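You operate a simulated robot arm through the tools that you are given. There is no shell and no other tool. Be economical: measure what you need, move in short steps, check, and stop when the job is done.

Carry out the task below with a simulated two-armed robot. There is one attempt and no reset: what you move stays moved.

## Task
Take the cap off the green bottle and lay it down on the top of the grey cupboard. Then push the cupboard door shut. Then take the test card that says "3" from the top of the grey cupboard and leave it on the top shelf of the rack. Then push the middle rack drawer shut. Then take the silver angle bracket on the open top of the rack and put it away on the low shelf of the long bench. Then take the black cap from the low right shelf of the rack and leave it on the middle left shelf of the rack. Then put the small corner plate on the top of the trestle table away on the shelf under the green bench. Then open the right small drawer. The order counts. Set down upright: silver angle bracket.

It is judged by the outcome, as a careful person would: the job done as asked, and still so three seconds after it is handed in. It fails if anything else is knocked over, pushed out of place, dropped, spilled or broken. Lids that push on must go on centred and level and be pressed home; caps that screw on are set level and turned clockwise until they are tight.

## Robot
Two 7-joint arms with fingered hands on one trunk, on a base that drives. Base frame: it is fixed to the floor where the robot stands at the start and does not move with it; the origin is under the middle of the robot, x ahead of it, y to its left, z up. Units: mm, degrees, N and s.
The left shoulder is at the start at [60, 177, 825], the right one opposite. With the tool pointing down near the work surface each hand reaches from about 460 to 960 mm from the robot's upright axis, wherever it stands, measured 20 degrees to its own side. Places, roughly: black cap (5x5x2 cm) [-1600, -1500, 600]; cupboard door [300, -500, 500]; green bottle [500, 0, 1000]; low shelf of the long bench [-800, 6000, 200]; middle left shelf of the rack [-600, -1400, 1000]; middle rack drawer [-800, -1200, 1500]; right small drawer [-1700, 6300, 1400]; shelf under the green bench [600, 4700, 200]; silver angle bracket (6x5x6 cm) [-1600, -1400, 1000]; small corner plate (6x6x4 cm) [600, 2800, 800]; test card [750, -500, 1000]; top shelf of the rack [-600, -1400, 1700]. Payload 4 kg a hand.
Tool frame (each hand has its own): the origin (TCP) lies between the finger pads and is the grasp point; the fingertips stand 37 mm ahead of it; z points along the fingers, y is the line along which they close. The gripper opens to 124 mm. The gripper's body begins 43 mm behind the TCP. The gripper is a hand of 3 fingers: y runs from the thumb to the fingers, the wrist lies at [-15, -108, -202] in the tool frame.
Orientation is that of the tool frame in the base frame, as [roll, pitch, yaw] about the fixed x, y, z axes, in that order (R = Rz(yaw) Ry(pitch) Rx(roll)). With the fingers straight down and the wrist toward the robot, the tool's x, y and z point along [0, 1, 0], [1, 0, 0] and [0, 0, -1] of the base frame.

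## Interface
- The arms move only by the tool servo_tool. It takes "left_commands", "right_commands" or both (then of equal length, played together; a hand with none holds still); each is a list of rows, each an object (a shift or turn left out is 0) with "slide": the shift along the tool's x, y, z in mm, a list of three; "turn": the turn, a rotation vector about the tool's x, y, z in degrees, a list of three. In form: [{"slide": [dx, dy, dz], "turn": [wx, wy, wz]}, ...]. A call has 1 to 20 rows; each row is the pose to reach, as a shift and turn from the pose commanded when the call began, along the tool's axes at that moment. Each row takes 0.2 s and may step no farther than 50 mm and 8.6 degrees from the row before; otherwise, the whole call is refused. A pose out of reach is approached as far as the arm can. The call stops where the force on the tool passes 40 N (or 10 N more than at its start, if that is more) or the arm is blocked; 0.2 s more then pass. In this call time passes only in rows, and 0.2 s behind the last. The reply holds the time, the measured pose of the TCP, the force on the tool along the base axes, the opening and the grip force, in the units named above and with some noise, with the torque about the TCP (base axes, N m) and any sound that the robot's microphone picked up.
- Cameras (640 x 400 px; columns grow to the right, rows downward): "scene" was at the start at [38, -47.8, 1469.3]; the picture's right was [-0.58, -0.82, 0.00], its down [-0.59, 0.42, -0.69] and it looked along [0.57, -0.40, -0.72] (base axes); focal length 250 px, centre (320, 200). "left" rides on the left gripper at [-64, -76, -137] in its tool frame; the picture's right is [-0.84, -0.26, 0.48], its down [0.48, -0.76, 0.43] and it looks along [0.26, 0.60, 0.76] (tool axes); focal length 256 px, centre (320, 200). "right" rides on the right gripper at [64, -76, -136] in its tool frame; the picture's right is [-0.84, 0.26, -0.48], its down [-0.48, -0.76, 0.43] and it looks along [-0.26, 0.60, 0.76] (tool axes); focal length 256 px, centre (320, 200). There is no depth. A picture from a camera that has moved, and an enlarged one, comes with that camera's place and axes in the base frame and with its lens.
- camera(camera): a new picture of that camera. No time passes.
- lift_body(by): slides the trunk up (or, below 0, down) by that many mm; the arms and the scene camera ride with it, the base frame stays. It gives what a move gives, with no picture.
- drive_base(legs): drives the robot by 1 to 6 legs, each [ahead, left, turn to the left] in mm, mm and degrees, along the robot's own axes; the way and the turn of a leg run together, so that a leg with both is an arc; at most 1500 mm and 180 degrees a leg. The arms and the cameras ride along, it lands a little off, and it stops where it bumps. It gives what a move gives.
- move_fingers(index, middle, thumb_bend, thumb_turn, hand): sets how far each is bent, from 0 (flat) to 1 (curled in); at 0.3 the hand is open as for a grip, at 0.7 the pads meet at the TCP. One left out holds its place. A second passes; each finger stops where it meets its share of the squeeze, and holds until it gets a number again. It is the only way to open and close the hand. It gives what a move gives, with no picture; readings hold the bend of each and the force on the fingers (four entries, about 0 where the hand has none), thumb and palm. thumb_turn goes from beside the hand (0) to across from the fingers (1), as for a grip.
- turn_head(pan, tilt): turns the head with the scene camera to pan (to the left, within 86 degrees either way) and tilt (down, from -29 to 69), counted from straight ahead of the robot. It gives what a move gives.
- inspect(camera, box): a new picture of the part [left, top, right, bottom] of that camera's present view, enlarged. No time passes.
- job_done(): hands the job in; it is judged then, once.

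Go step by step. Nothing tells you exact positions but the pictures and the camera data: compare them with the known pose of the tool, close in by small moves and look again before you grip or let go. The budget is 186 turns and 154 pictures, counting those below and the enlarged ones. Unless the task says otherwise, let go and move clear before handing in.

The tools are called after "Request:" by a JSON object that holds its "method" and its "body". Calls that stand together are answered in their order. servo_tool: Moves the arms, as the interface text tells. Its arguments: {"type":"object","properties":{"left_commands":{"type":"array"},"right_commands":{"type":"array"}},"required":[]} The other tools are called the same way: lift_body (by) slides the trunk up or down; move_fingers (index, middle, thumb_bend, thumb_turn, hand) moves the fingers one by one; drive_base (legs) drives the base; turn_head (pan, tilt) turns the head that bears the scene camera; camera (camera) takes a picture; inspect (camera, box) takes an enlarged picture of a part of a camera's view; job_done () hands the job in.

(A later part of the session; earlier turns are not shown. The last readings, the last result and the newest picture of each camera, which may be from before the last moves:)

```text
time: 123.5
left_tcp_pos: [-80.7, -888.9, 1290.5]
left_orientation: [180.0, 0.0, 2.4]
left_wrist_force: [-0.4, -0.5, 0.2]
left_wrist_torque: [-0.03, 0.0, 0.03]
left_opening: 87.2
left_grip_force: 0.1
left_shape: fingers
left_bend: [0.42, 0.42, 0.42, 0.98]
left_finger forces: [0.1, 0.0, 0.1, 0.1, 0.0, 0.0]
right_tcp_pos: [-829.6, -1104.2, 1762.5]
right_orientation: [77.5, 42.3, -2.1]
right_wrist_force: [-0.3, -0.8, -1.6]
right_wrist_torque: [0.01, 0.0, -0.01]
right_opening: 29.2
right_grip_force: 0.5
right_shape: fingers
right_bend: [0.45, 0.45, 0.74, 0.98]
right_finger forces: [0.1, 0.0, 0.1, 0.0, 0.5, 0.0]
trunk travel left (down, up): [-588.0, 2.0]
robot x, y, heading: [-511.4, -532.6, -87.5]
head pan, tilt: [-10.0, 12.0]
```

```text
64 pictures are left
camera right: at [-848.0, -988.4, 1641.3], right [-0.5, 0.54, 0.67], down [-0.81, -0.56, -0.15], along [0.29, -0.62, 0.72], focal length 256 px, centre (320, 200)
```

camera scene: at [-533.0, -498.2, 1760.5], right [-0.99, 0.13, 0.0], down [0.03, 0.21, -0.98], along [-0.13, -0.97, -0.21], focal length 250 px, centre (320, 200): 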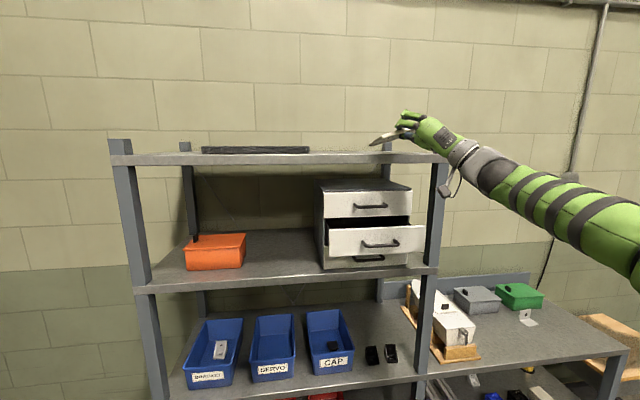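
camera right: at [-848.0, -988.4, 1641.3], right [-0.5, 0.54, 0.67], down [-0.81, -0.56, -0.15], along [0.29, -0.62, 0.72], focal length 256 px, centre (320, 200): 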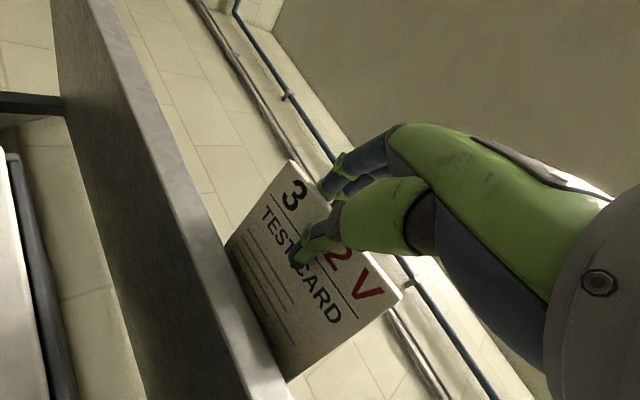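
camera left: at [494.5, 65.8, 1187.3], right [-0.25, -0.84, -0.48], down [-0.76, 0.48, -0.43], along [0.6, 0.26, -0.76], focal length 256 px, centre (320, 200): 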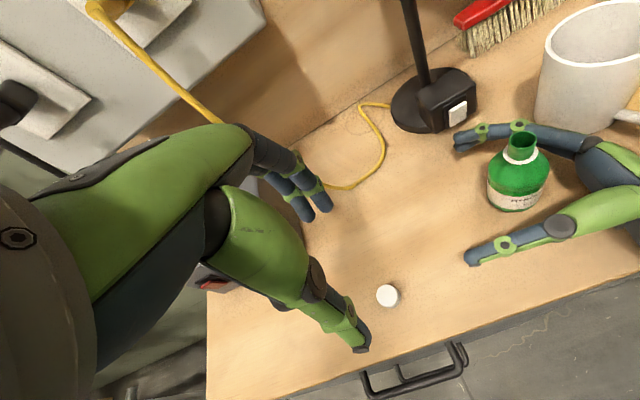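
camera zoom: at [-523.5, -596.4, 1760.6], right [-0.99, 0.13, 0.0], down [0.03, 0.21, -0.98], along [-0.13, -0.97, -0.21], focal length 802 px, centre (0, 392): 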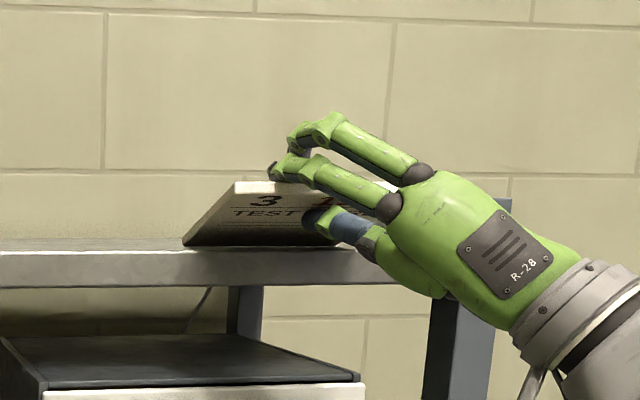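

The card slid back with the thumb, but is still supported by shelf and thumb. I re-clamp it, push it 57 mm further in so the thumb stays just outside the edge, and then lower the thumb away beneath it.

Request:
{"method": "move_fingers", "body": {"hand": "right", "index": 0.72, "middle": 0.72}}

Request:
{"method": "servo_tool", "body": {"right_commands": [{"slide": [0, -4, 19]}, {"slide": [1, -8, 38]}, {"slide": [1, -12, 57]}]}}

Request:
{"method": "inspect", "body": {"camera": "scene", "box": [320, 80, 520, 200]}}

Request:
{"method": "camera", "body": {"camera": "right"}}

```text
time: 124.5
left_tcp_pos: [-80.2, -888.9, 1290.0]
left_orientation: [179.9, 0.0, 2.5]
left_wrist_force: [0.2, 0.7, -0.7]
left_wrist_torque: [-0.03, -0.03, 0.0]
left_opening: 87.1
left_grip_force: 0.0
left_shape: fingers
left_bend: [0.42, 0.42, 0.42, 0.98]
left_finger forces: [0.0, 0.1, 0.0, 0.1, 0.0, 0.0]
right_tcp_pos: [-829.2, -1106.4, 1762.4]
right_orientation: [77.5, 42.3, -1.9]
right_wrist_force: [0.4, 0.4, 0.1]
right_wrist_torque: [-0.11, -0.06, 0.0]
right_opening: 8.0
right_grip_force: 14.6
right_shape: fingers
right_bend: [0.64, 0.71, 0.71, 0.96]
right_finger forces: [11.2, 3.5, 0.0, 0.0, 14.3, 0.1]
trunk travel left (down, up): [-588.0, 2.0]
robot x, y, heading: [-508.2, -537.3, -87.6]
head pan, tilt: [-10.0, 12.0]
```

```text
time: 125.3
left_tcp_pos: [-79.8, -889.8, 1290.5]
left_orientation: [-179.9, 0.0, 2.4]
left_wrist_force: [-0.2, -1.2, 0.7]
left_wrist_torque: [0.01, 0.02, -0.01]
left_opening: 87.0
left_grip_force: 0.0
left_shape: fingers
left_bend: [0.42, 0.42, 0.42, 0.98]
left_finger forces: [0.1, 0.0, 0.0, 0.0, 0.1, 0.1]
right_tcp_pos: [-831.4, -1165.2, 1759.9]
right_orientation: [77.6, 42.2, -2.0]
right_wrist_force: [-0.1, -0.8, 0.1]
right_wrist_torque: [-0.14, -0.07, 0.03]
right_opening: 8.1
right_grip_force: 14.4
right_shape: fingers
right_bend: [0.64, 0.71, 0.71, 0.96]
right_finger forces: [11.7, 3.2, 0.1, 0.1, 14.4, 0.0]
trunk travel left (down, up): [-588.0, 2.0]
robot x, y, heading: [-506.6, -529.5, -87.4]
head pan, tilt: [-10.0, 12.0]
```

```text
3.20 times, centred on (420, 140) of scene
camera zoom: at [-523.7, -598.7, 1760.5], right [-0.99, 0.13, 0.0], down [0.03, 0.21, -0.98], along [-0.13, -0.97, -0.21], focal length 802 px, centre (0, 392)
```

zoom: 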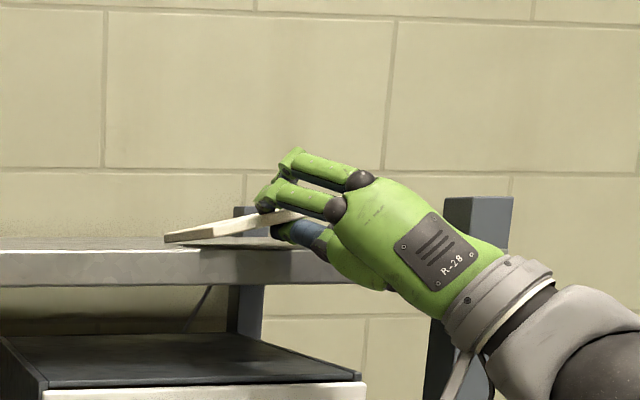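

```text
62 pictures are left
camera right: at [-849.7, -1048.8, 1640.1], right [-0.5, 0.54, 0.67], down [-0.81, -0.56, -0.16], along [0.29, -0.63, 0.72], focal length 256 px, centre (320, 200)
```

right: 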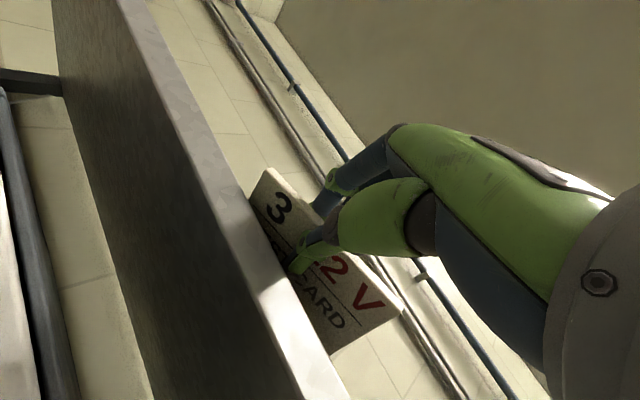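

Request:
{"method": "move_fingers", "body": {"hand": "right", "index": 0.15, "middle": 0.15}}

Request:
{"method": "servo_tool", "body": {"right_commands": [{"slide": [8, -8, -5]}, {"slide": [16, -16, -8]}, {"slide": [24, -24, -11]}, {"slide": [30, -31, -14]}]}}

Request:
{"method": "inspect", "body": {"camera": "scene", "box": [320, 80, 520, 200]}}

```text
time: 126.3
left_tcp_pos: [-79.8, -889.5, 1291.0]
left_orientation: [-180.0, 0.1, 2.4]
left_wrist_force: [-0.7, 0.2, -0.5]
left_wrist_torque: [0.02, -0.03, -0.01]
left_opening: 87.0
left_grip_force: 0.0
left_shape: fingers
left_bend: [0.42, 0.42, 0.42, 0.98]
left_finger forces: [0.0, 0.1, 0.0, 0.0, 0.0, 0.1]
right_tcp_pos: [-831.8, -1164.2, 1761.2]
right_orientation: [77.5, 42.3, -2.0]
right_wrist_force: [-1.2, -0.4, 0.2]
right_wrist_torque: [0.0, 0.0, 0.01]
right_opening: 81.9
right_grip_force: 0.0
right_shape: fingers
right_bend: [0.15, 0.15, 0.74, 0.97]
right_finger forces: [0.0, 0.1, 0.1, 0.0, 0.3, 0.0]
trunk travel left (down, up): [-588.0, 2.0]
robot x, y, heading: [-514.7, -534.0, -87.3]
head pan, tilt: [-10.0, 12.0]
```

```text
time: 127.3
left_tcp_pos: [-79.5, -886.9, 1290.8]
left_orientation: [179.9, 0.0, 2.4]
left_wrist_force: [-0.3, -0.1, 0.3]
left_wrist_torque: [0.01, -0.04, 0.02]
left_opening: 87.1
left_grip_force: 0.1
left_shape: fingers
left_bend: [0.42, 0.42, 0.42, 0.98]
left_finger forces: [0.1, 0.0, 0.0, 0.0, 0.0, 0.0]
right_tcp_pos: [-831.7, -1154.2, 1716.8]
right_orientation: [77.4, 42.3, -1.9]
right_wrist_force: [-0.4, 12.8, 2.9]
right_wrist_torque: [-0.13, -0.05, 0.15]
right_opening: 72.7
right_grip_force: 6.0
right_shape: fingers
right_bend: [0.15, 0.15, 0.76, 0.99]
right_finger forces: [0.1, 0.0, 0.1, 0.1, 12.6, 0.0]
trunk travel left (down, up): [-588.0, 2.0]
robot x, y, heading: [-512.2, -533.2, -87.6]
head pan, tilt: [-10.0, 12.0]
```

```text
3.20 times, centred on (420, 140) of scene
camera zoom: at [-523.3, -594.5, 1760.6], right [-0.99, 0.13, 0.0], down [0.03, 0.2, -0.98], along [-0.13, -0.97, -0.21], focal length 802 px, centre (0, 392)
```

zoom: 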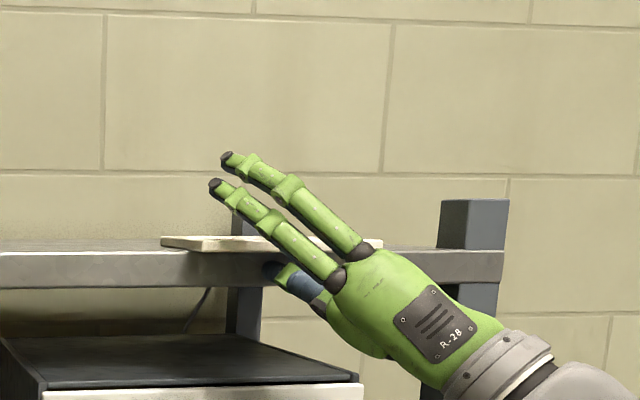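

The card lies flat on the shelf, overhanging slightly. I back off, close the fingertips, and nudge it in flush.

Request:
{"method": "servo_tool", "body": {"right_commands": [{"slide": [0, 6, -30]}, {"slide": [0, 13, -60]}, {"slide": [0, 17, -80]}]}}

Request:
{"method": "move_fingers", "body": {"hand": "right", "index": 0.69, "middle": 0.69, "thumb_bend": 0.69}}

Request:
{"method": "servo_tool", "body": {"right_commands": [{"slide": [-12, 13, 3]}, {"slide": [-24, 25, 6]}, {"slide": [-24, 22, 22]}, {"slide": [-24, 18, 38]}, {"slide": [-24, 15, 52]}, {"slide": [-24, 12, 66]}, {"slide": [-24, 10, 76]}]}}

Request:
{"method": "inspect", "body": {"camera": "scene", "box": [320, 80, 520, 200]}}

```text
time: 128.1
left_tcp_pos: [-80.7, -888.7, 1290.0]
left_orientation: [180.0, 0.0, 2.4]
left_wrist_force: [0.3, 0.6, 0.1]
left_wrist_torque: [-0.02, -0.03, 0.02]
left_opening: 86.9
left_grip_force: 0.1
left_shape: fingers
left_bend: [0.42, 0.42, 0.42, 0.98]
left_finger forces: [0.0, 0.1, 0.0, 0.1, 0.1, 0.0]
right_tcp_pos: [-828.8, -1074.4, 1716.5]
right_orientation: [77.4, 42.2, -2.0]
right_wrist_force: [0.3, -0.3, 0.3]
right_wrist_torque: [0.02, -0.02, -0.01]
right_opening: 81.2
right_grip_force: 0.0
right_shape: fingers
right_bend: [0.15, 0.15, 0.74, 0.98]
right_finger forces: [0.1, 0.0, 0.0, 0.1, 0.0, 0.0]
trunk travel left (down, up): [-588.0, 2.0]
robot x, y, heading: [-513.6, -534.4, -87.6]
head pan, tilt: [-10.0, 12.0]
```

```text
time: 129.1
left_tcp_pos: [-79.8, -889.4, 1290.9]
left_orientation: [-179.9, 0.0, 2.4]
left_wrist_force: [-0.8, 0.3, 0.8]
left_wrist_torque: [0.03, 0.04, -0.01]
left_opening: 86.9
left_grip_force: 0.1
left_shape: fingers
left_bend: [0.42, 0.42, 0.42, 0.98]
left_finger forces: [0.0, 0.0, 0.0, 0.0, 0.0, 0.0]
right_tcp_pos: [-830.5, -1076.0, 1716.9]
right_orientation: [77.6, 42.1, -1.9]
right_wrist_force: [0.8, 0.4, -0.1]
right_wrist_torque: [0.02, 0.03, 0.01]
right_opening: 3.8
right_grip_force: 0.1
right_shape: fingers
right_bend: [0.69, 0.69, 0.69, 0.98]
right_finger forces: [0.1, 0.0, 0.1, 0.1, 0.0, 0.0]
trunk travel left (down, up): [-588.0, 2.0]
robot x, y, heading: [-514.6, -532.3, -87.5]
head pan, tilt: [-10.0, 12.0]
```

```text
time: 130.7
left_tcp_pos: [-80.0, -890.5, 1290.0]
left_orientation: [179.9, 0.0, 2.4]
left_wrist_force: [1.1, 1.1, 0.8]
left_wrist_torque: [-0.01, 0.01, 0.01]
left_opening: 86.8
left_grip_force: 0.0
left_shape: fingers
left_bend: [0.42, 0.42, 0.42, 0.98]
left_finger forces: [0.0, 0.0, 0.0, 0.0, 0.1, 0.0]
right_tcp_pos: [-832.0, -1148.0, 1751.3]
right_orientation: [77.7, 42.2, -1.7]
right_wrist_force: [-0.4, 0.4, 0.3]
right_wrist_torque: [-0.02, 0.01, -0.01]
right_opening: 3.7
right_grip_force: 0.1
right_shape: fingers
right_bend: [0.69, 0.69, 0.69, 0.98]
right_finger forces: [0.0, 0.1, 0.0, 0.0, 0.2, 0.0]
trunk travel left (down, up): [-588.0, 2.0]
robot x, y, heading: [-511.6, -536.8, -87.6]
head pan, tilt: [-10.0, 12.0]
```

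```text
3.20 times, centred on (420, 140) of scene
camera zoom: at [-523.5, -597.9, 1760.5], right [-0.99, 0.13, 0.0], down [0.03, 0.21, -0.98], along [-0.13, -0.97, -0.21], focal length 802 px, centre (0, 392)
```

zoom: 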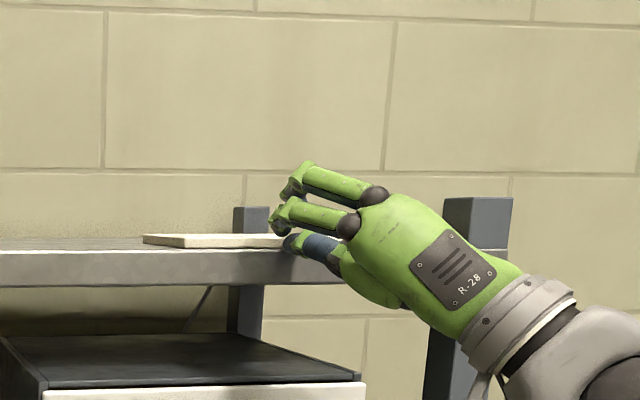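

The card is on the shelf. Next I back off, lower the trunk so the closed fingertips face the open middle drawer just above its handle, and check.

Request:
{"method": "servo_tool", "body": {"right_commands": [{"slide": [0, 8, -40]}, {"slide": [0, 17, -80]}, {"slide": [0, 26, -120]}]}}

Request:
{"method": "lift_body", "body": {"by": -222}}

Request:
{"method": "drive_base", "body": {"legs": [[0, 45, 0]]}}

Request:
{"method": "camera", "body": {"camera": "scene"}}

```text
time: 131.5
left_tcp_pos: [-79.5, -887.6, 1289.6]
left_orientation: [179.9, 0.0, 2.4]
left_wrist_force: [-0.2, 0.1, 0.2]
left_wrist_torque: [-0.05, -0.02, -0.01]
left_opening: 86.8
left_grip_force: 0.1
left_shape: fingers
left_bend: [0.42, 0.42, 0.42, 0.98]
left_finger forces: [0.0, 0.1, 0.1, 0.0, 0.0, 0.0]
right_tcp_pos: [-830.0, -1021.2, 1750.9]
right_orientation: [77.2, 42.3, -2.2]
right_wrist_force: [0.5, 0.2, -0.1]
right_wrist_torque: [0.0, 0.01, 0.0]
right_opening: 3.8
right_grip_force: 0.0
right_shape: fingers
right_bend: [0.69, 0.69, 0.69, 0.98]
right_finger forces: [0.1, 0.0, 0.0, 0.0, 0.0, 0.1]
trunk travel left (down, up): [-588.0, 2.0]
robot x, y, heading: [-514.7, -530.0, -87.7]
head pan, tilt: [-10.0, 12.0]
```

```text
time: 133.8
left_tcp_pos: [-79.6, -888.2, 1068.4]
left_orientation: [-180.0, 0.0, 2.4]
left_wrist_force: [0.5, 0.8, -0.1]
left_wrist_torque: [0.0, 0.02, 0.03]
left_opening: 86.7
left_grip_force: 0.0
left_shape: fingers
left_bend: [0.42, 0.42, 0.42, 0.98]
left_finger forces: [0.0, 0.1, 0.0, 0.0, 0.0, 0.1]
right_tcp_pos: [-830.3, -1023.5, 1527.8]
right_orientation: [77.6, 42.2, -2.1]
right_wrist_force: [-0.5, 0.7, -0.2]
right_wrist_torque: [-0.01, -0.04, 0.01]
right_opening: 3.5
right_grip_force: 0.1
right_shape: fingers
right_bend: [0.69, 0.69, 0.69, 0.98]
right_finger forces: [0.0, 0.0, 0.0, 0.0, 0.0, 0.0]
trunk travel left (down, up): [-366.0, 224.0]
robot x, y, heading: [-511.8, -535.2, -87.6]
head pan, tilt: [-10.0, 12.0]
```

```text
time: 134.7
left_tcp_pos: [-34.3, -887.5, 1067.8]
left_orientation: [-180.0, -0.1, 2.3]
left_wrist_force: [-0.5, 0.3, 0.7]
left_wrist_torque: [0.0, 0.02, -0.02]
left_opening: 87.1
left_grip_force: 0.0
left_shape: fingers
left_bend: [0.42, 0.42, 0.42, 0.98]
left_finger forces: [0.0, 0.1, 0.0, 0.1, 0.0, 0.0]
right_tcp_pos: [-783.5, -1020.4, 1528.2]
right_orientation: [77.6, 42.3, -1.9]
right_wrist_force: [0.2, -0.5, -0.7]
right_wrist_torque: [0.02, -0.01, 0.0]
right_opening: 3.5
right_grip_force: 0.0
right_shape: fingers
right_bend: [0.69, 0.69, 0.69, 0.98]
right_finger forces: [0.0, 0.0, 0.1, 0.0, 0.1, 0.0]
trunk travel left (down, up): [-366.0, 224.0]
robot x, y, heading: [-465.3, -532.0, -87.5]
head pan, tilt: [-10.0, 12.0]
```

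```text
59 pictures are left
camera scene: at [-477.1, -595.6, 1538.6], right [-0.99, 0.13, 0.0], down [0.03, 0.21, -0.98], along [-0.13, -0.97, -0.21], focal length 250 px, centre (320, 200)
```

scene: 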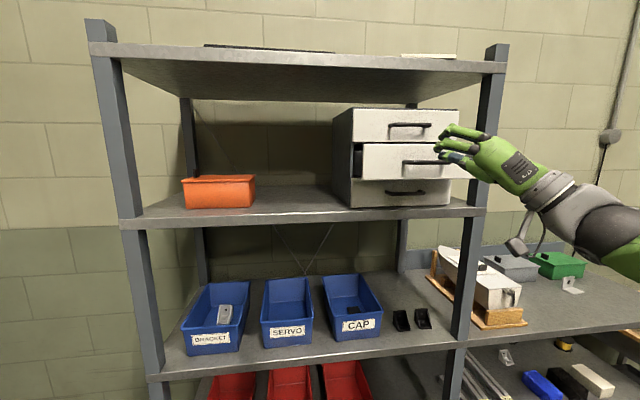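

The fingertips face the middle drawer at its centre, just above the handle. I push it in.

Request:
{"method": "servo_tool", "body": {"right_commands": [{"slide": [0, -5, 25]}, {"slide": [0, -10, 50]}, {"slide": [0, -15, 70]}, {"slide": [0, -18, 85]}, {"slide": [0, -21, 100]}, {"slide": [0, -24, 112]}, {"slide": [0, -26, 124]}, {"slide": [0, -29, 136]}, {"slide": [0, -31, 148]}, {"slide": [0, -34, 160]}]}}

Request:
{"method": "inspect", "body": {"camera": "scene", "box": [300, 80, 520, 230]}}

```text
time: 136.9
left_tcp_pos: [-36.1, -884.4, 1068.4]
left_orientation: [179.9, 0.1, 2.1]
left_wrist_force: [0.1, 0.0, -0.6]
left_wrist_torque: [0.02, 0.02, 0.01]
left_opening: 86.9
left_grip_force: 0.1
left_shape: fingers
left_bend: [0.42, 0.42, 0.42, 0.98]
left_finger forces: [0.1, 0.1, 0.0, 0.1, 0.0, 0.0]
right_tcp_pos: [-791.8, -1168.6, 1533.1]
right_orientation: [76.7, 42.2, -2.5]
right_wrist_force: [-0.8, 25.5, -7.8]
right_wrist_torque: [0.68, 0.03, 0.08]
right_opening: 4.3
right_grip_force: 12.9
right_shape: fingers
right_bend: [0.69, 0.69, 0.7, 0.95]
right_finger forces: [0.1, 0.1, 0.0, 0.0, 26.3, 0.0]
trunk travel left (down, up): [-366.0, 224.0]
robot x, y, heading: [-467.1, -536.0, -87.9]
head pan, tilt: [-10.0, 12.0]
stopped in row 10 (right hand): the force on the tool passed its limit at 49 N (the readings are from after the stop); the commanded pose is now the measured one
```

```text
2.67 times, centred on (410, 155) of scene
camera zoom: at [-479.1, -590.6, 1538.6], right [-0.99, 0.14, 0.0], down [0.03, 0.2, -0.98], along [-0.13, -0.97, -0.21], focal length 668 px, centre (80, 320)
```

zoom: 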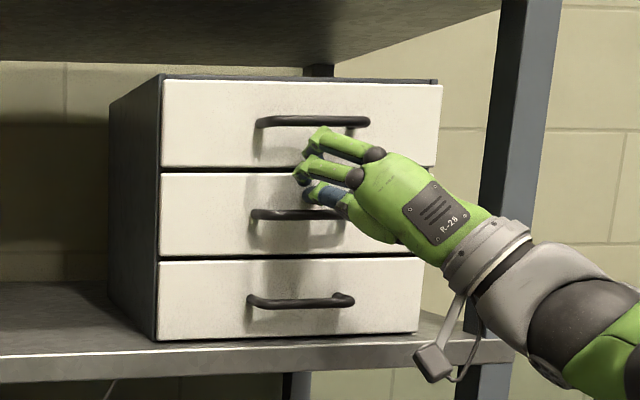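

The middle drawer is flush shut. Now I bring the right hand back to a fingers-down pose away from the rack and move along to the right section for the bracket.

Request:
{"method": "servo_tool", "body": {"right_commands": [{"slide": [0, 5, -23], "turn": [1.8, 0, 7.1]}, {"slide": [-1, 10, -46], "turn": [3.5, 0, 14.2]}, {"slide": [-1, 14, -69], "turn": [5.3, 0, 21.4]}, {"slide": [-2, 19, -92], "turn": [7.1, 0, 28.5]}, {"slide": [-2, 24, -115], "turn": [8.8, 0, 35.6]}, {"slide": [-3, 29, -137], "turn": [10.6, 0, 42.7]}]}}

Request:
{"method": "servo_tool", "body": {"right_commands": [{"slide": [0, -18, 0], "turn": [8.2, 0, 0]}, {"slide": [0, -36, 0], "turn": [16.4, 0, 0]}, {"slide": [0, -54, 0], "turn": [24.5, 0, 0]}, {"slide": [0, -72, 0], "turn": [32.7, 0, 0]}, {"slide": [0, -90, 0], "turn": [40.9, 0, 0]}, {"slide": [0, -108, 0], "turn": [49.1, 0, 0]}, {"slide": [0, -126, 0], "turn": [57.3, 0, 0]}, {"slide": [0, -144, 0], "turn": [65.5, 0, 0]}, {"slide": [0, -162, 0], "turn": [73.6, 0, 0]}, {"slide": [0, -180, 0], "turn": [81.8, 0, 0]}, {"slide": [0, -220, 0], "turn": [90, 0, 0]}]}}

Request:
{"method": "drive_base", "body": {"legs": [[-80, 0, 0], [0, -920, -2]]}}

Request:
{"method": "turn_head", "body": {"pan": -12, "tilt": 30}}

Request:
{"method": "camera", "body": {"camera": "scene"}}

```text
time: 138.3
left_tcp_pos: [-35.6, -886.5, 1068.4]
left_orientation: [-180.0, 0.1, 2.2]
left_wrist_force: [0.9, 0.7, 0.5]
left_wrist_torque: [0.0, -0.02, 0.02]
left_opening: 87.0
left_grip_force: 0.0
left_shape: fingers
left_bend: [0.42, 0.42, 0.42, 0.98]
left_finger forces: [0.1, 0.0, 0.0, 0.0, 0.0, 0.0]
right_tcp_pos: [-788.7, -1032.8, 1530.8]
right_orientation: [90.2, -0.2, 2.7]
right_wrist_force: [-0.1, 0.9, 0.5]
right_wrist_torque: [-0.02, 0.01, 0.02]
right_opening: 3.7
right_grip_force: 0.1
right_shape: fingers
right_bend: [0.69, 0.69, 0.69, 0.97]
right_finger forces: [0.0, 0.0, 0.0, 0.1, 0.0, 0.1]
trunk travel left (down, up): [-366.0, 224.0]
robot x, y, heading: [-468.8, -534.4, -87.6]
head pan, tilt: [-10.0, 12.0]
```

```text
time: 140.7
left_tcp_pos: [-35.7, -889.4, 1068.3]
left_orientation: [-179.9, 0.0, 2.4]
left_wrist_force: [-0.5, 0.7, 0.9]
left_wrist_torque: [-0.01, 0.0, 0.03]
left_opening: 86.9
left_grip_force: 0.1
left_shape: fingers
left_bend: [0.42, 0.42, 0.42, 0.98]
left_finger forces: [0.1, 0.0, 0.0, 0.0, 0.0, 0.0]
right_tcp_pos: [-789.7, -1034.3, 1309.7]
right_orientation: [-179.7, -0.1, 2.8]
right_wrist_force: [0.2, -0.9, -1.1]
right_wrist_torque: [0.0, -0.01, 0.02]
right_opening: 3.4
right_grip_force: 0.1
right_shape: fingers
right_bend: [0.69, 0.69, 0.69, 0.97]
right_finger forces: [0.0, 0.1, 0.1, 0.0, 0.1, 0.0]
trunk travel left (down, up): [-366.0, 224.0]
robot x, y, heading: [-465.7, -531.2, -87.6]
head pan, tilt: [-10.0, 12.0]
```

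```text
time: 146.1
left_tcp_pos: [-952.1, -842.5, 1067.7]
left_orientation: [180.0, 0.1, 0.0]
left_wrist_force: [-0.2, 0.7, 0.2]
left_wrist_torque: [0.02, -0.01, -0.01]
left_opening: 87.3
left_grip_force: 0.2
left_shape: fingers
left_bend: [0.42, 0.42, 0.42, 0.98]
left_finger forces: [0.1, 0.1, 0.0, 0.0, 0.0, 0.0]
right_tcp_pos: [-1712.0, -958.4, 1309.9]
right_orientation: [-179.9, -0.1, 0.5]
right_wrist_force: [0.0, -0.6, 0.2]
right_wrist_torque: [-0.01, 0.0, 0.02]
right_opening: 3.6
right_grip_force: 0.1
right_shape: fingers
right_bend: [0.69, 0.69, 0.69, 0.97]
right_finger forces: [0.0, 0.1, 0.1, 0.0, 0.1, 0.0]
trunk travel left (down, up): [-366.0, 224.0]
robot x, y, heading: [-1371.1, -470.0, -90.1]
head pan, tilt: [-10.0, 12.0]
```

```text
time: 146.9
left_tcp_pos: [-952.9, -842.8, 1067.2]
left_orientation: [-180.0, 0.0, 0.0]
left_wrist_force: [-0.3, 0.5, 0.3]
left_wrist_torque: [0.03, -0.01, 0.01]
left_opening: 86.9
left_grip_force: 0.0
left_shape: fingers
left_bend: [0.42, 0.42, 0.42, 0.98]
left_finger forces: [0.0, 0.0, 0.0, 0.1, 0.0, 0.0]
right_tcp_pos: [-1711.0, -958.5, 1310.1]
right_orientation: [-179.8, 0.0, 0.6]
right_wrist_force: [0.7, -0.1, 0.5]
right_wrist_torque: [0.01, 0.0, 0.0]
right_opening: 4.0
right_grip_force: 0.0
right_shape: fingers
right_bend: [0.69, 0.69, 0.69, 0.97]
right_finger forces: [0.1, 0.0, 0.1, 0.1, 0.0, 0.1]
trunk travel left (down, up): [-366.0, 224.0]
robot x, y, heading: [-1372.1, -470.3, -89.9]
head pan, tilt: [-12.0, 30.0]
```

```text
57 pictures are left
camera scene: at [-1386.1, -528.9, 1509.5], right [-0.98, 0.21, 0.0], down [0.1, 0.49, -0.87], along [-0.18, -0.85, -0.5], focal length 250 px, centre (320, 200)
```

scene: 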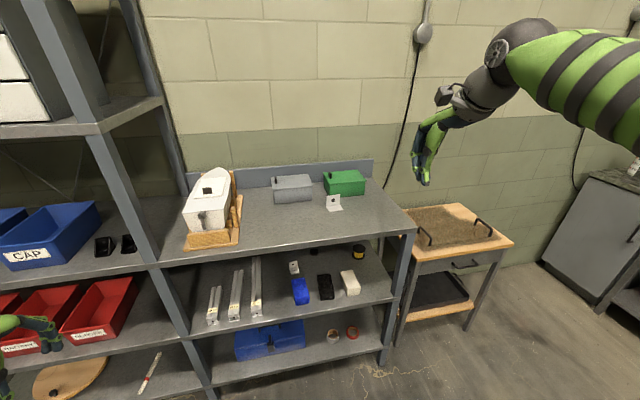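

Request:
{"method": "inspect", "body": {"camera": "scene", "box": [260, 150, 420, 310]}}

```text
2.50 times, centred on (340, 230) of scene
camera zoom: at [-1386.1, -528.9, 1509.5], right [-0.98, 0.21, 0.0], down [0.1, 0.49, -0.87], along [-0.18, -0.85, -0.5], focal length 626 px, centre (270, 125)
```

zoom: 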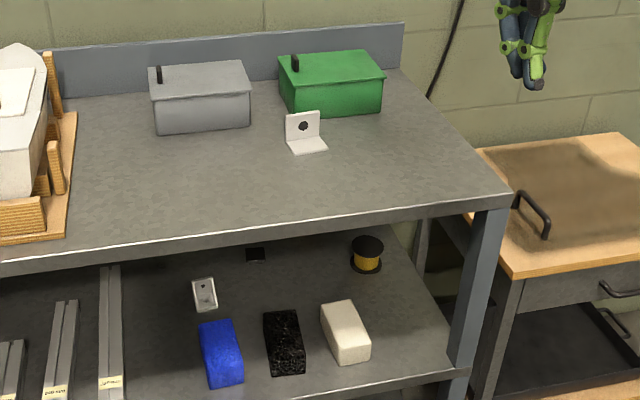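

The silver bracket stands at about [-1629, -1392], plate top near z 1019, foot toward me. I drive closer and look with the right hand camera.

Request:
{"method": "drive_base", "body": {"legs": [[210, 0, 0]]}}

Request:
{"method": "move_fingers", "body": {"hand": "right", "index": 0.54, "middle": 0.54, "thumb_bend": 0.54}}

Request:
{"method": "servo_tool", "body": {"right_commands": [{"slide": [25, 40, 40]}, {"slide": [50, 80, 80]}, {"slide": [70, 120, 120]}, {"slide": [84, 160, 150]}, {"slide": [84, 205, 180]}]}}

Request:
{"method": "camera", "body": {"camera": "right"}}

```text
time: 148.5
left_tcp_pos: [-950.7, -1054.4, 1067.3]
left_orientation: [-179.8, 0.0, 0.5]
left_wrist_force: [1.0, -0.7, 0.0]
left_wrist_torque: [-0.02, 0.0, -0.01]
left_opening: 87.0
left_grip_force: 0.0
left_shape: fingers
left_bend: [0.42, 0.42, 0.42, 0.98]
left_finger forces: [0.0, 0.0, 0.1, 0.0, 0.0, 0.0]
right_tcp_pos: [-1707.8, -1173.1, 1309.6]
right_orientation: [-179.9, -0.1, 0.8]
right_wrist_force: [0.3, -0.3, 0.3]
right_wrist_torque: [0.0, -0.01, -0.01]
right_opening: 3.8
right_grip_force: 0.2
right_shape: fingers
right_bend: [0.69, 0.69, 0.69, 0.97]
right_finger forces: [0.0, 0.1, 0.1, 0.0, 0.0, 0.0]
trunk travel left (down, up): [-366.0, 224.0]
robot x, y, heading: [-1370.2, -683.5, -89.6]
head pan, tilt: [-12.0, 30.0]
```

```text
time: 149.5
left_tcp_pos: [-949.5, -1053.9, 1068.2]
left_orientation: [-180.0, 0.0, 0.5]
left_wrist_force: [-0.1, 0.4, 0.7]
left_wrist_torque: [0.01, -0.03, 0.02]
left_opening: 87.0
left_grip_force: 0.1
left_shape: fingers
left_bend: [0.42, 0.42, 0.42, 0.98]
left_finger forces: [0.0, 0.0, 0.1, 0.1, 0.0, 0.0]
right_tcp_pos: [-1708.4, -1172.5, 1309.8]
right_orientation: [-179.8, -0.1, 0.8]
right_wrist_force: [-0.3, 0.1, -0.6]
right_wrist_torque: [0.03, 0.05, 0.01]
right_opening: 49.3
right_grip_force: 0.0
right_shape: fingers
right_bend: [0.54, 0.54, 0.54, 0.97]
right_finger forces: [0.0, 0.1, 0.0, 0.1, 0.0, 0.0]
trunk travel left (down, up): [-366.0, 224.0]
robot x, y, heading: [-1369.6, -683.2, -89.6]
head pan, tilt: [-12.0, 30.0]
```

```text
refused: row 1 steps farther than a row can; nothing moved
```

```text
55 pictures are left
camera right: at [-1645.1, -1097.6, 1446.0], right [-0.83, -0.27, 0.48], down [-0.49, 0.75, -0.43], along [-0.24, -0.6, -0.76], focal length 256 px, centre (320, 200)
```

right: 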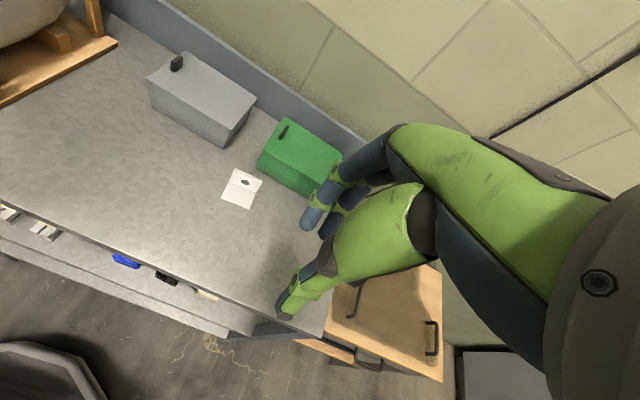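

Request:
{"method": "servo_tool", "body": {"right_commands": [{"slide": [10, 28, 29], "turn": [0, 0, -2]}, {"slide": [20, 56, 58], "turn": [0, 0, -4]}, {"slide": [30, 84, 87], "turn": [0, 0, -6]}, {"slide": [40, 112, 116], "turn": [0, 0, -8]}, {"slide": [50, 140, 145], "turn": [0, 0, -10]}, {"slide": [60, 168, 174], "turn": [0, 0, -12]}, {"slide": [70, 196, 203], "turn": [0, 0, -13]}, {"slide": [80, 224, 232], "turn": [0, 0, -14]}]}}

Request:
{"method": "camera", "body": {"camera": "right"}}

```text
time: 151.3
left_tcp_pos: [-950.7, -1053.2, 1067.5]
left_orientation: [-179.9, 0.0, 0.3]
left_wrist_force: [0.4, -0.2, -0.7]
left_wrist_torque: [-0.02, -0.01, 0.04]
left_opening: 87.0
left_grip_force: 0.0
left_shape: fingers
left_bend: [0.42, 0.42, 0.42, 0.98]
left_finger forces: [0.1, 0.0, 0.0, 0.0, 0.0, 0.0]
right_tcp_pos: [-1625.1, -1396.2, 1076.7]
right_orientation: [-179.8, -0.2, 14.8]
right_wrist_force: [0.5, 0.5, -0.1]
right_wrist_torque: [-0.03, 0.01, 0.02]
right_opening: 49.7
right_grip_force: 0.1
right_shape: fingers
right_bend: [0.54, 0.54, 0.54, 0.97]
right_finger forces: [0.1, 0.0, 0.0, 0.0, 0.1, 0.0]
trunk travel left (down, up): [-366.0, 224.0]
robot x, y, heading: [-1365.7, -682.2, -89.7]
head pan, tilt: [-12.0, 30.0]
```

```text
54 pictures are left
camera right: at [-1583.2, -1307.0, 1212.2], right [-0.74, -0.46, 0.48], down [-0.66, 0.61, -0.43], along [-0.09, -0.64, -0.76], focal length 256 px, centre (320, 200)
```

right: 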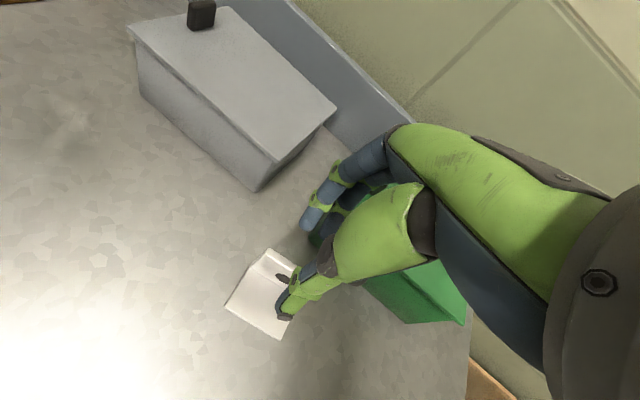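

Request:
{"method": "servo_tool", "body": {"right_commands": [{"slide": [0, 3, 20]}, {"slide": [0, 3, 40]}, {"slide": [0, 3, 55]}]}}

Request:
{"method": "move_fingers", "body": {"hand": "right", "index": 0.72, "middle": 0.72, "thumb_bend": 0.72}}

Request:
{"method": "camera", "body": {"camera": "right"}}

```text
time: 152.1
left_tcp_pos: [-949.5, -1052.5, 1068.5]
left_orientation: [-179.9, 0.1, 0.4]
left_wrist_force: [-0.3, 0.9, 0.0]
left_wrist_torque: [-0.01, 0.02, -0.01]
left_opening: 86.7
left_grip_force: 0.0
left_shape: fingers
left_bend: [0.42, 0.42, 0.42, 0.98]
left_finger forces: [0.0, 0.0, 0.0, 0.1, 0.1, 0.1]
right_tcp_pos: [-1624.4, -1397.4, 1022.8]
right_orientation: [-179.9, -0.2, 14.8]
right_wrist_force: [0.4, -0.2, -0.5]
right_wrist_torque: [-0.01, 0.0, -0.01]
right_opening: 49.5
right_grip_force: 0.3
right_shape: fingers
right_bend: [0.54, 0.54, 0.54, 0.97]
right_finger forces: [0.0, 0.3, 0.0, 0.0, 0.1, 0.0]
trunk travel left (down, up): [-366.0, 224.0]
robot x, y, heading: [-1370.9, -684.3, -89.6]
head pan, tilt: [-12.0, 30.0]
```

```text
time: 153.1
left_tcp_pos: [-949.4, -1053.1, 1067.5]
left_orientation: [180.0, 0.0, 0.3]
left_wrist_force: [0.0, -0.5, 0.4]
left_wrist_torque: [0.02, 0.02, 0.02]
left_opening: 86.9
left_grip_force: 0.0
left_shape: fingers
left_bend: [0.42, 0.42, 0.42, 0.98]
left_finger forces: [0.0, 0.1, 0.0, 0.0, 0.1, 0.0]
right_tcp_pos: [-1624.9, -1396.8, 1021.2]
right_orientation: [-179.8, -0.3, 14.7]
right_wrist_force: [-0.4, 0.9, -0.7]
right_wrist_torque: [0.01, -0.05, -0.02]
right_opening: 7.0
right_grip_force: 10.6
right_shape: fingers
right_bend: [0.67, 0.71, 0.69, 0.97]
right_finger forces: [7.5, 3.1, 0.1, 0.0, 10.2, 0.0]
trunk travel left (down, up): [-366.0, 224.0]
robot x, y, heading: [-1370.9, -685.3, -89.9]
head pan, tilt: [-12.0, 30.0]
```

```text
53 pictures are left
camera right: at [-1581.9, -1308.8, 1157.5], right [-0.74, -0.46, 0.48], down [-0.66, 0.61, -0.43], along [-0.09, -0.64, -0.76], focal length 256 px, centre (320, 200)
```

right: 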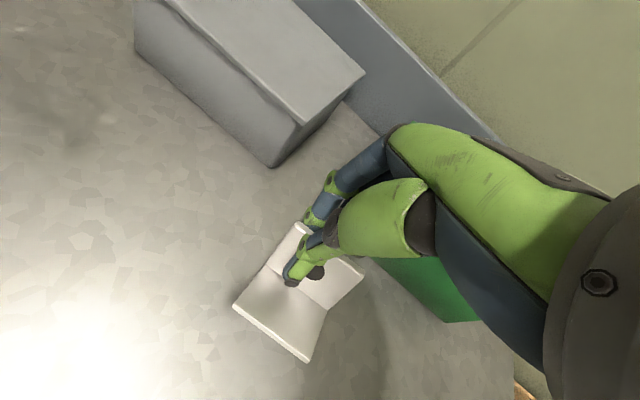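

The plate is pinched between thumb and fingers. I tighten and lift it.

Request:
{"method": "move_fingers", "body": {"hand": "right", "index": 0.78, "middle": 0.78, "thumb_bend": 0.76}}

Request:
{"method": "servo_tool", "body": {"right_commands": [{"slide": [0, 0, -20]}, {"slide": [0, 0, -50]}, {"slide": [0, 0, -90]}, {"slide": [0, -30, -120]}, {"slide": [0, -70, -140]}, {"slide": [0, -110, -150]}, {"slide": [0, -155, -150]}, {"slide": [0, -200, -150]}]}}

Request:
{"method": "camera", "body": {"camera": "right"}}

Request:
{"method": "inspect", "body": {"camera": "scene", "box": [280, 200, 440, 400]}}

```text
time: 154.1
left_tcp_pos: [-950.0, -1052.4, 1067.9]
left_orientation: [180.0, 0.0, 0.3]
left_wrist_force: [-0.3, 0.6, -0.2]
left_wrist_torque: [0.01, -0.02, -0.01]
left_opening: 86.7
left_grip_force: 0.0
left_shape: fingers
left_bend: [0.42, 0.42, 0.42, 0.98]
left_finger forces: [0.0, 0.1, 0.1, 0.0, 0.0, 0.1]
right_tcp_pos: [-1623.4, -1396.7, 1022.8]
right_orientation: [-180.0, -0.1, 14.8]
right_wrist_force: [0.1, 0.3, 0.7]
right_wrist_torque: [0.02, -0.06, -0.03]
right_opening: 6.9
right_grip_force: 24.4
right_shape: fingers
right_bend: [0.66, 0.75, 0.68, 0.94]
right_finger forces: [15.1, 8.8, 0.0, 0.0, 24.5, 0.1]
trunk travel left (down, up): [-366.0, 224.0]
robot x, y, heading: [-1372.6, -683.3, -89.8]
head pan, tilt: [-12.0, 30.0]
```

```text
time: 155.9
left_tcp_pos: [-950.4, -1051.3, 1066.9]
left_orientation: [-180.0, -0.1, 0.4]
left_wrist_force: [0.6, -0.1, 0.5]
left_wrist_torque: [0.0, -0.02, 0.0]
left_opening: 87.0
left_grip_force: 0.0
left_shape: fingers
left_bend: [0.42, 0.42, 0.42, 0.98]
left_finger forces: [0.0, 0.0, 0.1, 0.0, 0.0, 0.0]
right_tcp_pos: [-1674.3, -1204.5, 1176.7]
right_orientation: [-179.9, -0.2, 14.8]
right_wrist_force: [-0.1, 0.0, -0.5]
right_wrist_torque: [-0.03, 0.0, -0.01]
right_opening: 6.9
right_grip_force: 24.2
right_shape: fingers
right_bend: [0.66, 0.76, 0.68, 0.94]
right_finger forces: [15.8, 8.3, 0.0, 0.0, 23.9, 0.0]
trunk travel left (down, up): [-366.0, 224.0]
robot x, y, heading: [-1367.0, -682.7, -89.5]
head pan, tilt: [-12.0, 30.0]
```

```text
52 pictures are left
camera right: at [-1631.9, -1115.7, 1311.8], right [-0.74, -0.46, 0.48], down [-0.66, 0.61, -0.43], along [-0.09, -0.64, -0.76], focal length 256 px, centre (320, 200)
```

right: 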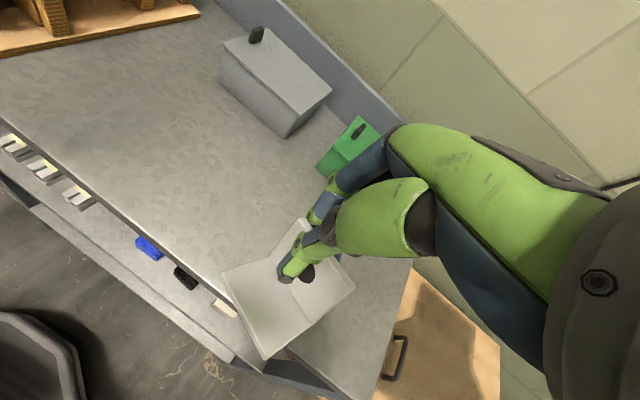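

```text
2.00 times, centred on (360, 300) of scene
camera zoom: at [-1385.2, -741.4, 1509.5], right [-0.98, 0.2, 0.0], down [0.1, 0.49, -0.87], along [-0.17, -0.85, -0.5], focal length 501 px, centre (240, 0)
```

zoom: 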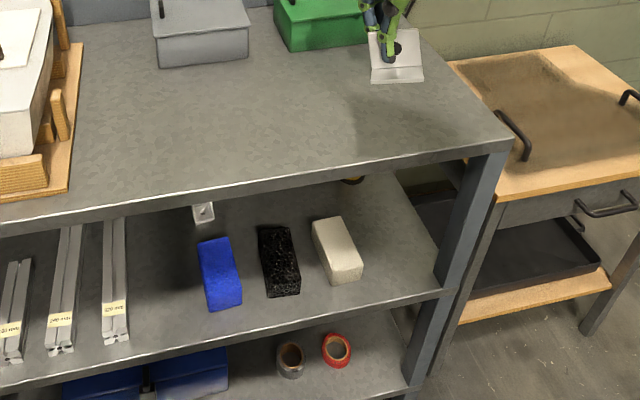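

The bracket is held securely. I back away from the rack and turn around to look down the room toward the long bench.

Request:
{"method": "drive_base", "body": {"legs": [[-400, 0, 0], [0, 0, 179]]}}

Request:
{"method": "turn_head", "body": {"pan": 0, "tilt": 15}}

Request:
{"method": "camera", "body": {"camera": "scene"}}

```text
time: 165.7
left_tcp_pos: [-1769.8, 103.1, 1067.5]
left_orientation: [-180.0, 0.1, 177.6]
left_wrist_force: [-0.2, -0.5, 0.9]
left_wrist_torque: [0.02, -0.01, 0.0]
left_opening: 87.1
left_grip_force: 0.0
left_shape: fingers
left_bend: [0.42, 0.42, 0.42, 0.98]
left_finger forces: [0.1, 0.0, 0.0, 0.0, 0.0, 0.0]
right_tcp_pos: [-1038.6, 219.9, 1176.1]
right_orientation: [-179.8, -0.2, -167.9]
right_wrist_force: [0.4, -1.0, -0.1]
right_wrist_torque: [0.02, -0.01, 0.0]
right_opening: 6.6
right_grip_force: 22.2
right_shape: fingers
right_bend: [0.66, 0.76, 0.68, 0.94]
right_finger forces: [14.7, 7.4, 0.1, 0.0, 21.9, 0.0]
trunk travel left (down, up): [-366.0, 224.0]
robot x, y, heading: [-1368.7, -290.4, 87.8]
head pan, tilt: [-12.0, 30.0]
```

```text
time: 166.4
left_tcp_pos: [-1769.6, 103.8, 1067.5]
left_orientation: [-180.0, 0.0, 177.6]
left_wrist_force: [0.5, -0.2, 0.4]
left_wrist_torque: [0.05, 0.02, 0.0]
left_opening: 86.9
left_grip_force: 0.1
left_shape: fingers
left_bend: [0.42, 0.42, 0.42, 0.98]
left_finger forces: [0.1, 0.0, 0.0, 0.0, 0.1, 0.1]
right_tcp_pos: [-1038.1, 219.7, 1176.6]
right_orientation: [-179.8, -0.2, -167.9]
right_wrist_force: [-0.1, 0.4, -1.4]
right_wrist_torque: [-0.01, -0.01, -0.01]
right_opening: 6.4
right_grip_force: 22.1
right_shape: fingers
right_bend: [0.66, 0.76, 0.68, 0.94]
right_finger forces: [14.7, 7.4, 0.0, 0.0, 22.0, 0.0]
trunk travel left (down, up): [-366.0, 224.0]
robot x, y, heading: [-1366.4, -287.4, 87.6]
head pan, tilt: [0.0, 15.0]
```

```text
50 pictures are left
camera scene: at [-1364.0, -225.3, 1533.6], right [1.0, -0.04, 0.0], down [-0.01, -0.26, -0.97], along [0.04, 0.96, -0.26], focal length 250 px, centre (320, 200)
```

scene: 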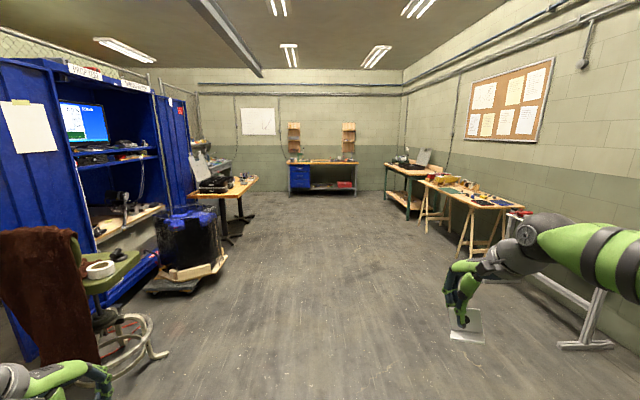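

The floor ahead is clear; the bench on the far wall is the long bench with a low shelf. I drive there and look.

Request:
{"method": "drive_base", "body": {"legs": [[1300, -100, 0], [1300, -100, 0], [1300, -100, 0], [950, -90, 2.4]]}}

Request:
{"method": "turn_head", "body": {"pan": 0, "tilt": 35}}

Request:
{"method": "camera", "body": {"camera": "scene"}}

```text
time: 189.7
left_tcp_pos: [-1054.6, 4873.1, 1068.5]
left_orientation: [179.9, 0.0, 177.4]
left_wrist_force: [0.1, -1.2, 0.1]
left_wrist_torque: [-0.01, 0.01, 0.0]
left_opening: 86.8
left_grip_force: 0.1
left_shape: fingers
left_bend: [0.42, 0.42, 0.42, 0.98]
left_finger forces: [0.1, 0.1, 0.0, 0.0, 0.1, 0.0]
right_tcp_pos: [-324.2, 4986.9, 1176.2]
right_orientation: [-179.7, -0.2, -168.1]
right_wrist_force: [0.5, 0.5, -0.5]
right_wrist_torque: [0.04, -0.04, 0.01]
right_opening: 6.7
right_grip_force: 22.6
right_shape: fingers
right_bend: [0.66, 0.76, 0.68, 0.94]
right_finger forces: [14.8, 7.7, 0.1, 0.0, 22.2, 0.1]
trunk travel left (down, up): [-366.0, 224.0]
robot x, y, heading: [-657.0, 4479.8, 87.5]
head pan, tilt: [0.0, 15.0]
```

```text
time: 190.5
left_tcp_pos: [-1054.3, 4872.4, 1068.7]
left_orientation: [180.0, 0.0, 177.2]
left_wrist_force: [-0.2, 0.1, 0.3]
left_wrist_torque: [0.0, -0.02, 0.0]
left_opening: 87.0
left_grip_force: 0.1
left_shape: fingers
left_bend: [0.42, 0.42, 0.42, 0.98]
left_finger forces: [0.1, 0.0, 0.0, 0.0, 0.0, 0.0]
right_tcp_pos: [-324.1, 4985.9, 1175.4]
right_orientation: [-179.8, -0.1, -168.1]
right_wrist_force: [-0.2, -0.4, -0.9]
right_wrist_torque: [0.03, -0.02, 0.0]
right_opening: 6.5
right_grip_force: 22.7
right_shape: fingers
right_bend: [0.66, 0.76, 0.68, 0.94]
right_finger forces: [14.8, 7.7, 0.1, 0.0, 22.2, 0.0]
trunk travel left (down, up): [-366.0, 224.0]
robot x, y, heading: [-652.9, 4482.9, 87.4]
head pan, tilt: [0.0, 35.0]
```

```text
49 pictures are left
camera scene: at [-650.8, 4537.4, 1501.7], right [1.0, -0.05, 0.0], down [-0.03, -0.57, -0.82], along [0.04, 0.82, -0.57], focal length 250 px, centre (320, 200)
```

scene: 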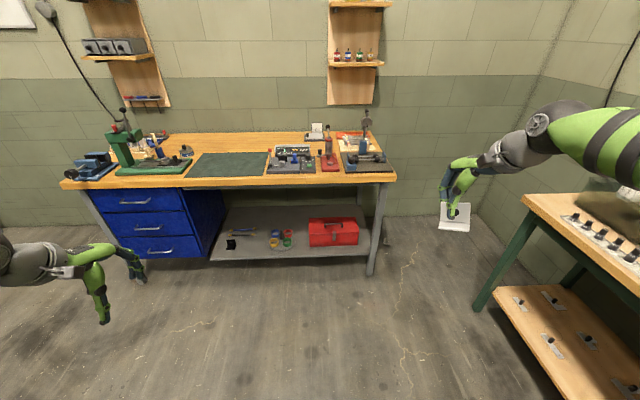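

I see the long bench; its low shelf has a black block, hammer, tapes and a red toolbox, with free space between black block and tapes. I zoom in on the shelf to pick the spot.

Request:
{"method": "inspect", "body": {"camera": "scene", "box": [200, 180, 400, 290]}}

Request:
{"method": "lift_body", "body": {"by": -350}}

Request:
{"method": "drive_base", "body": {"legs": [[300, 550, 2.5]]}}

Request:
{"method": "camera", "body": {"camera": "scene"}}

```text
3.20 times, centred on (300, 235) of scene
camera zoom: at [-650.8, 4537.4, 1501.7], right [1.0, -0.05, 0.0], down [-0.03, -0.57, -0.82], along [0.04, 0.82, -0.57], focal length 802 px, centre (384, 88)
```

zoom: 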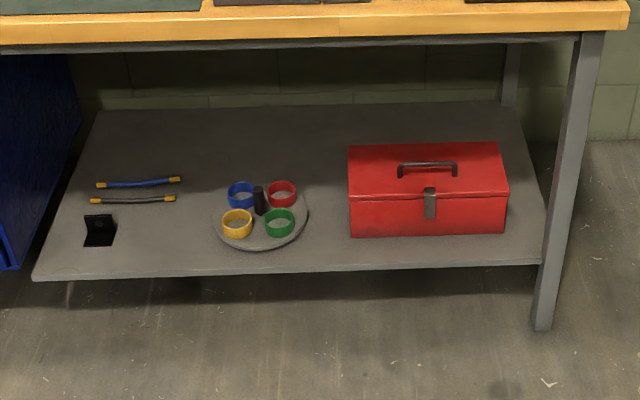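

```text
time: 193.9
left_tcp_pos: [-1054.5, 4872.8, 718.8]
left_orientation: [179.9, 0.1, 177.3]
left_wrist_force: [1.2, -1.3, -0.6]
left_wrist_torque: [0.0, -0.01, 0.0]
left_opening: 86.8
left_grip_force: 0.1
left_shape: fingers
left_bend: [0.42, 0.42, 0.42, 0.98]
left_finger forces: [0.1, 0.0, 0.0, 0.1, 0.0, 0.0]
right_tcp_pos: [-323.5, 4986.8, 825.3]
right_orientation: [-179.8, -0.2, -168.0]
right_wrist_force: [0.2, -0.6, -1.1]
right_wrist_torque: [0.03, 0.03, 0.0]
right_opening: 6.2
right_grip_force: 21.9
right_shape: fingers
right_bend: [0.66, 0.76, 0.68, 0.94]
right_finger forces: [14.8, 7.6, 0.0, 0.1, 22.1, 0.0]
trunk travel left (down, up): [-16.0, 574.0]
robot x, y, heading: [-657.5, 4481.0, 87.2]
head pan, tilt: [0.0, 35.0]
```

```text
time: 197.4
left_tcp_pos: [-1609.5, 5170.1, 718.3]
left_orientation: [-179.9, 0.1, 179.4]
left_wrist_force: [-0.5, -1.1, 0.6]
left_wrist_torque: [0.0, 0.01, 0.01]
left_opening: 86.8
left_grip_force: 0.1
left_shape: fingers
left_bend: [0.42, 0.42, 0.42, 0.98]
left_finger forces: [0.1, 0.0, 0.0, 0.1, 0.1, 0.1]
right_tcp_pos: [-883.4, 5308.9, 826.5]
right_orientation: [-179.8, -0.2, -166.2]
right_wrist_force: [-0.5, 0.4, -1.2]
right_wrist_torque: [0.02, -0.03, 0.01]
right_opening: 6.6
right_grip_force: 22.1
right_shape: fingers
right_bend: [0.66, 0.76, 0.68, 0.94]
right_finger forces: [14.8, 7.5, 0.0, 0.0, 22.2, 0.0]
trunk travel left (down, up): [-16.0, 574.0]
robot x, y, heading: [-1197.4, 4789.8, 89.3]
head pan, tilt: [0.0, 35.0]
```

```text
47 pictures are left
camera scene: at [-1194.9, 4848.4, 1151.6], right [1.0, -0.01, 0.0], down [-0.01, -0.57, -0.82], along [0.01, 0.82, -0.57], focal length 250 px, centre (320, 200)
```

scene: 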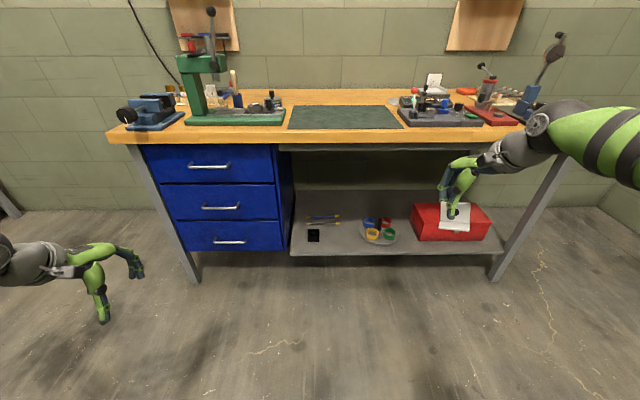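

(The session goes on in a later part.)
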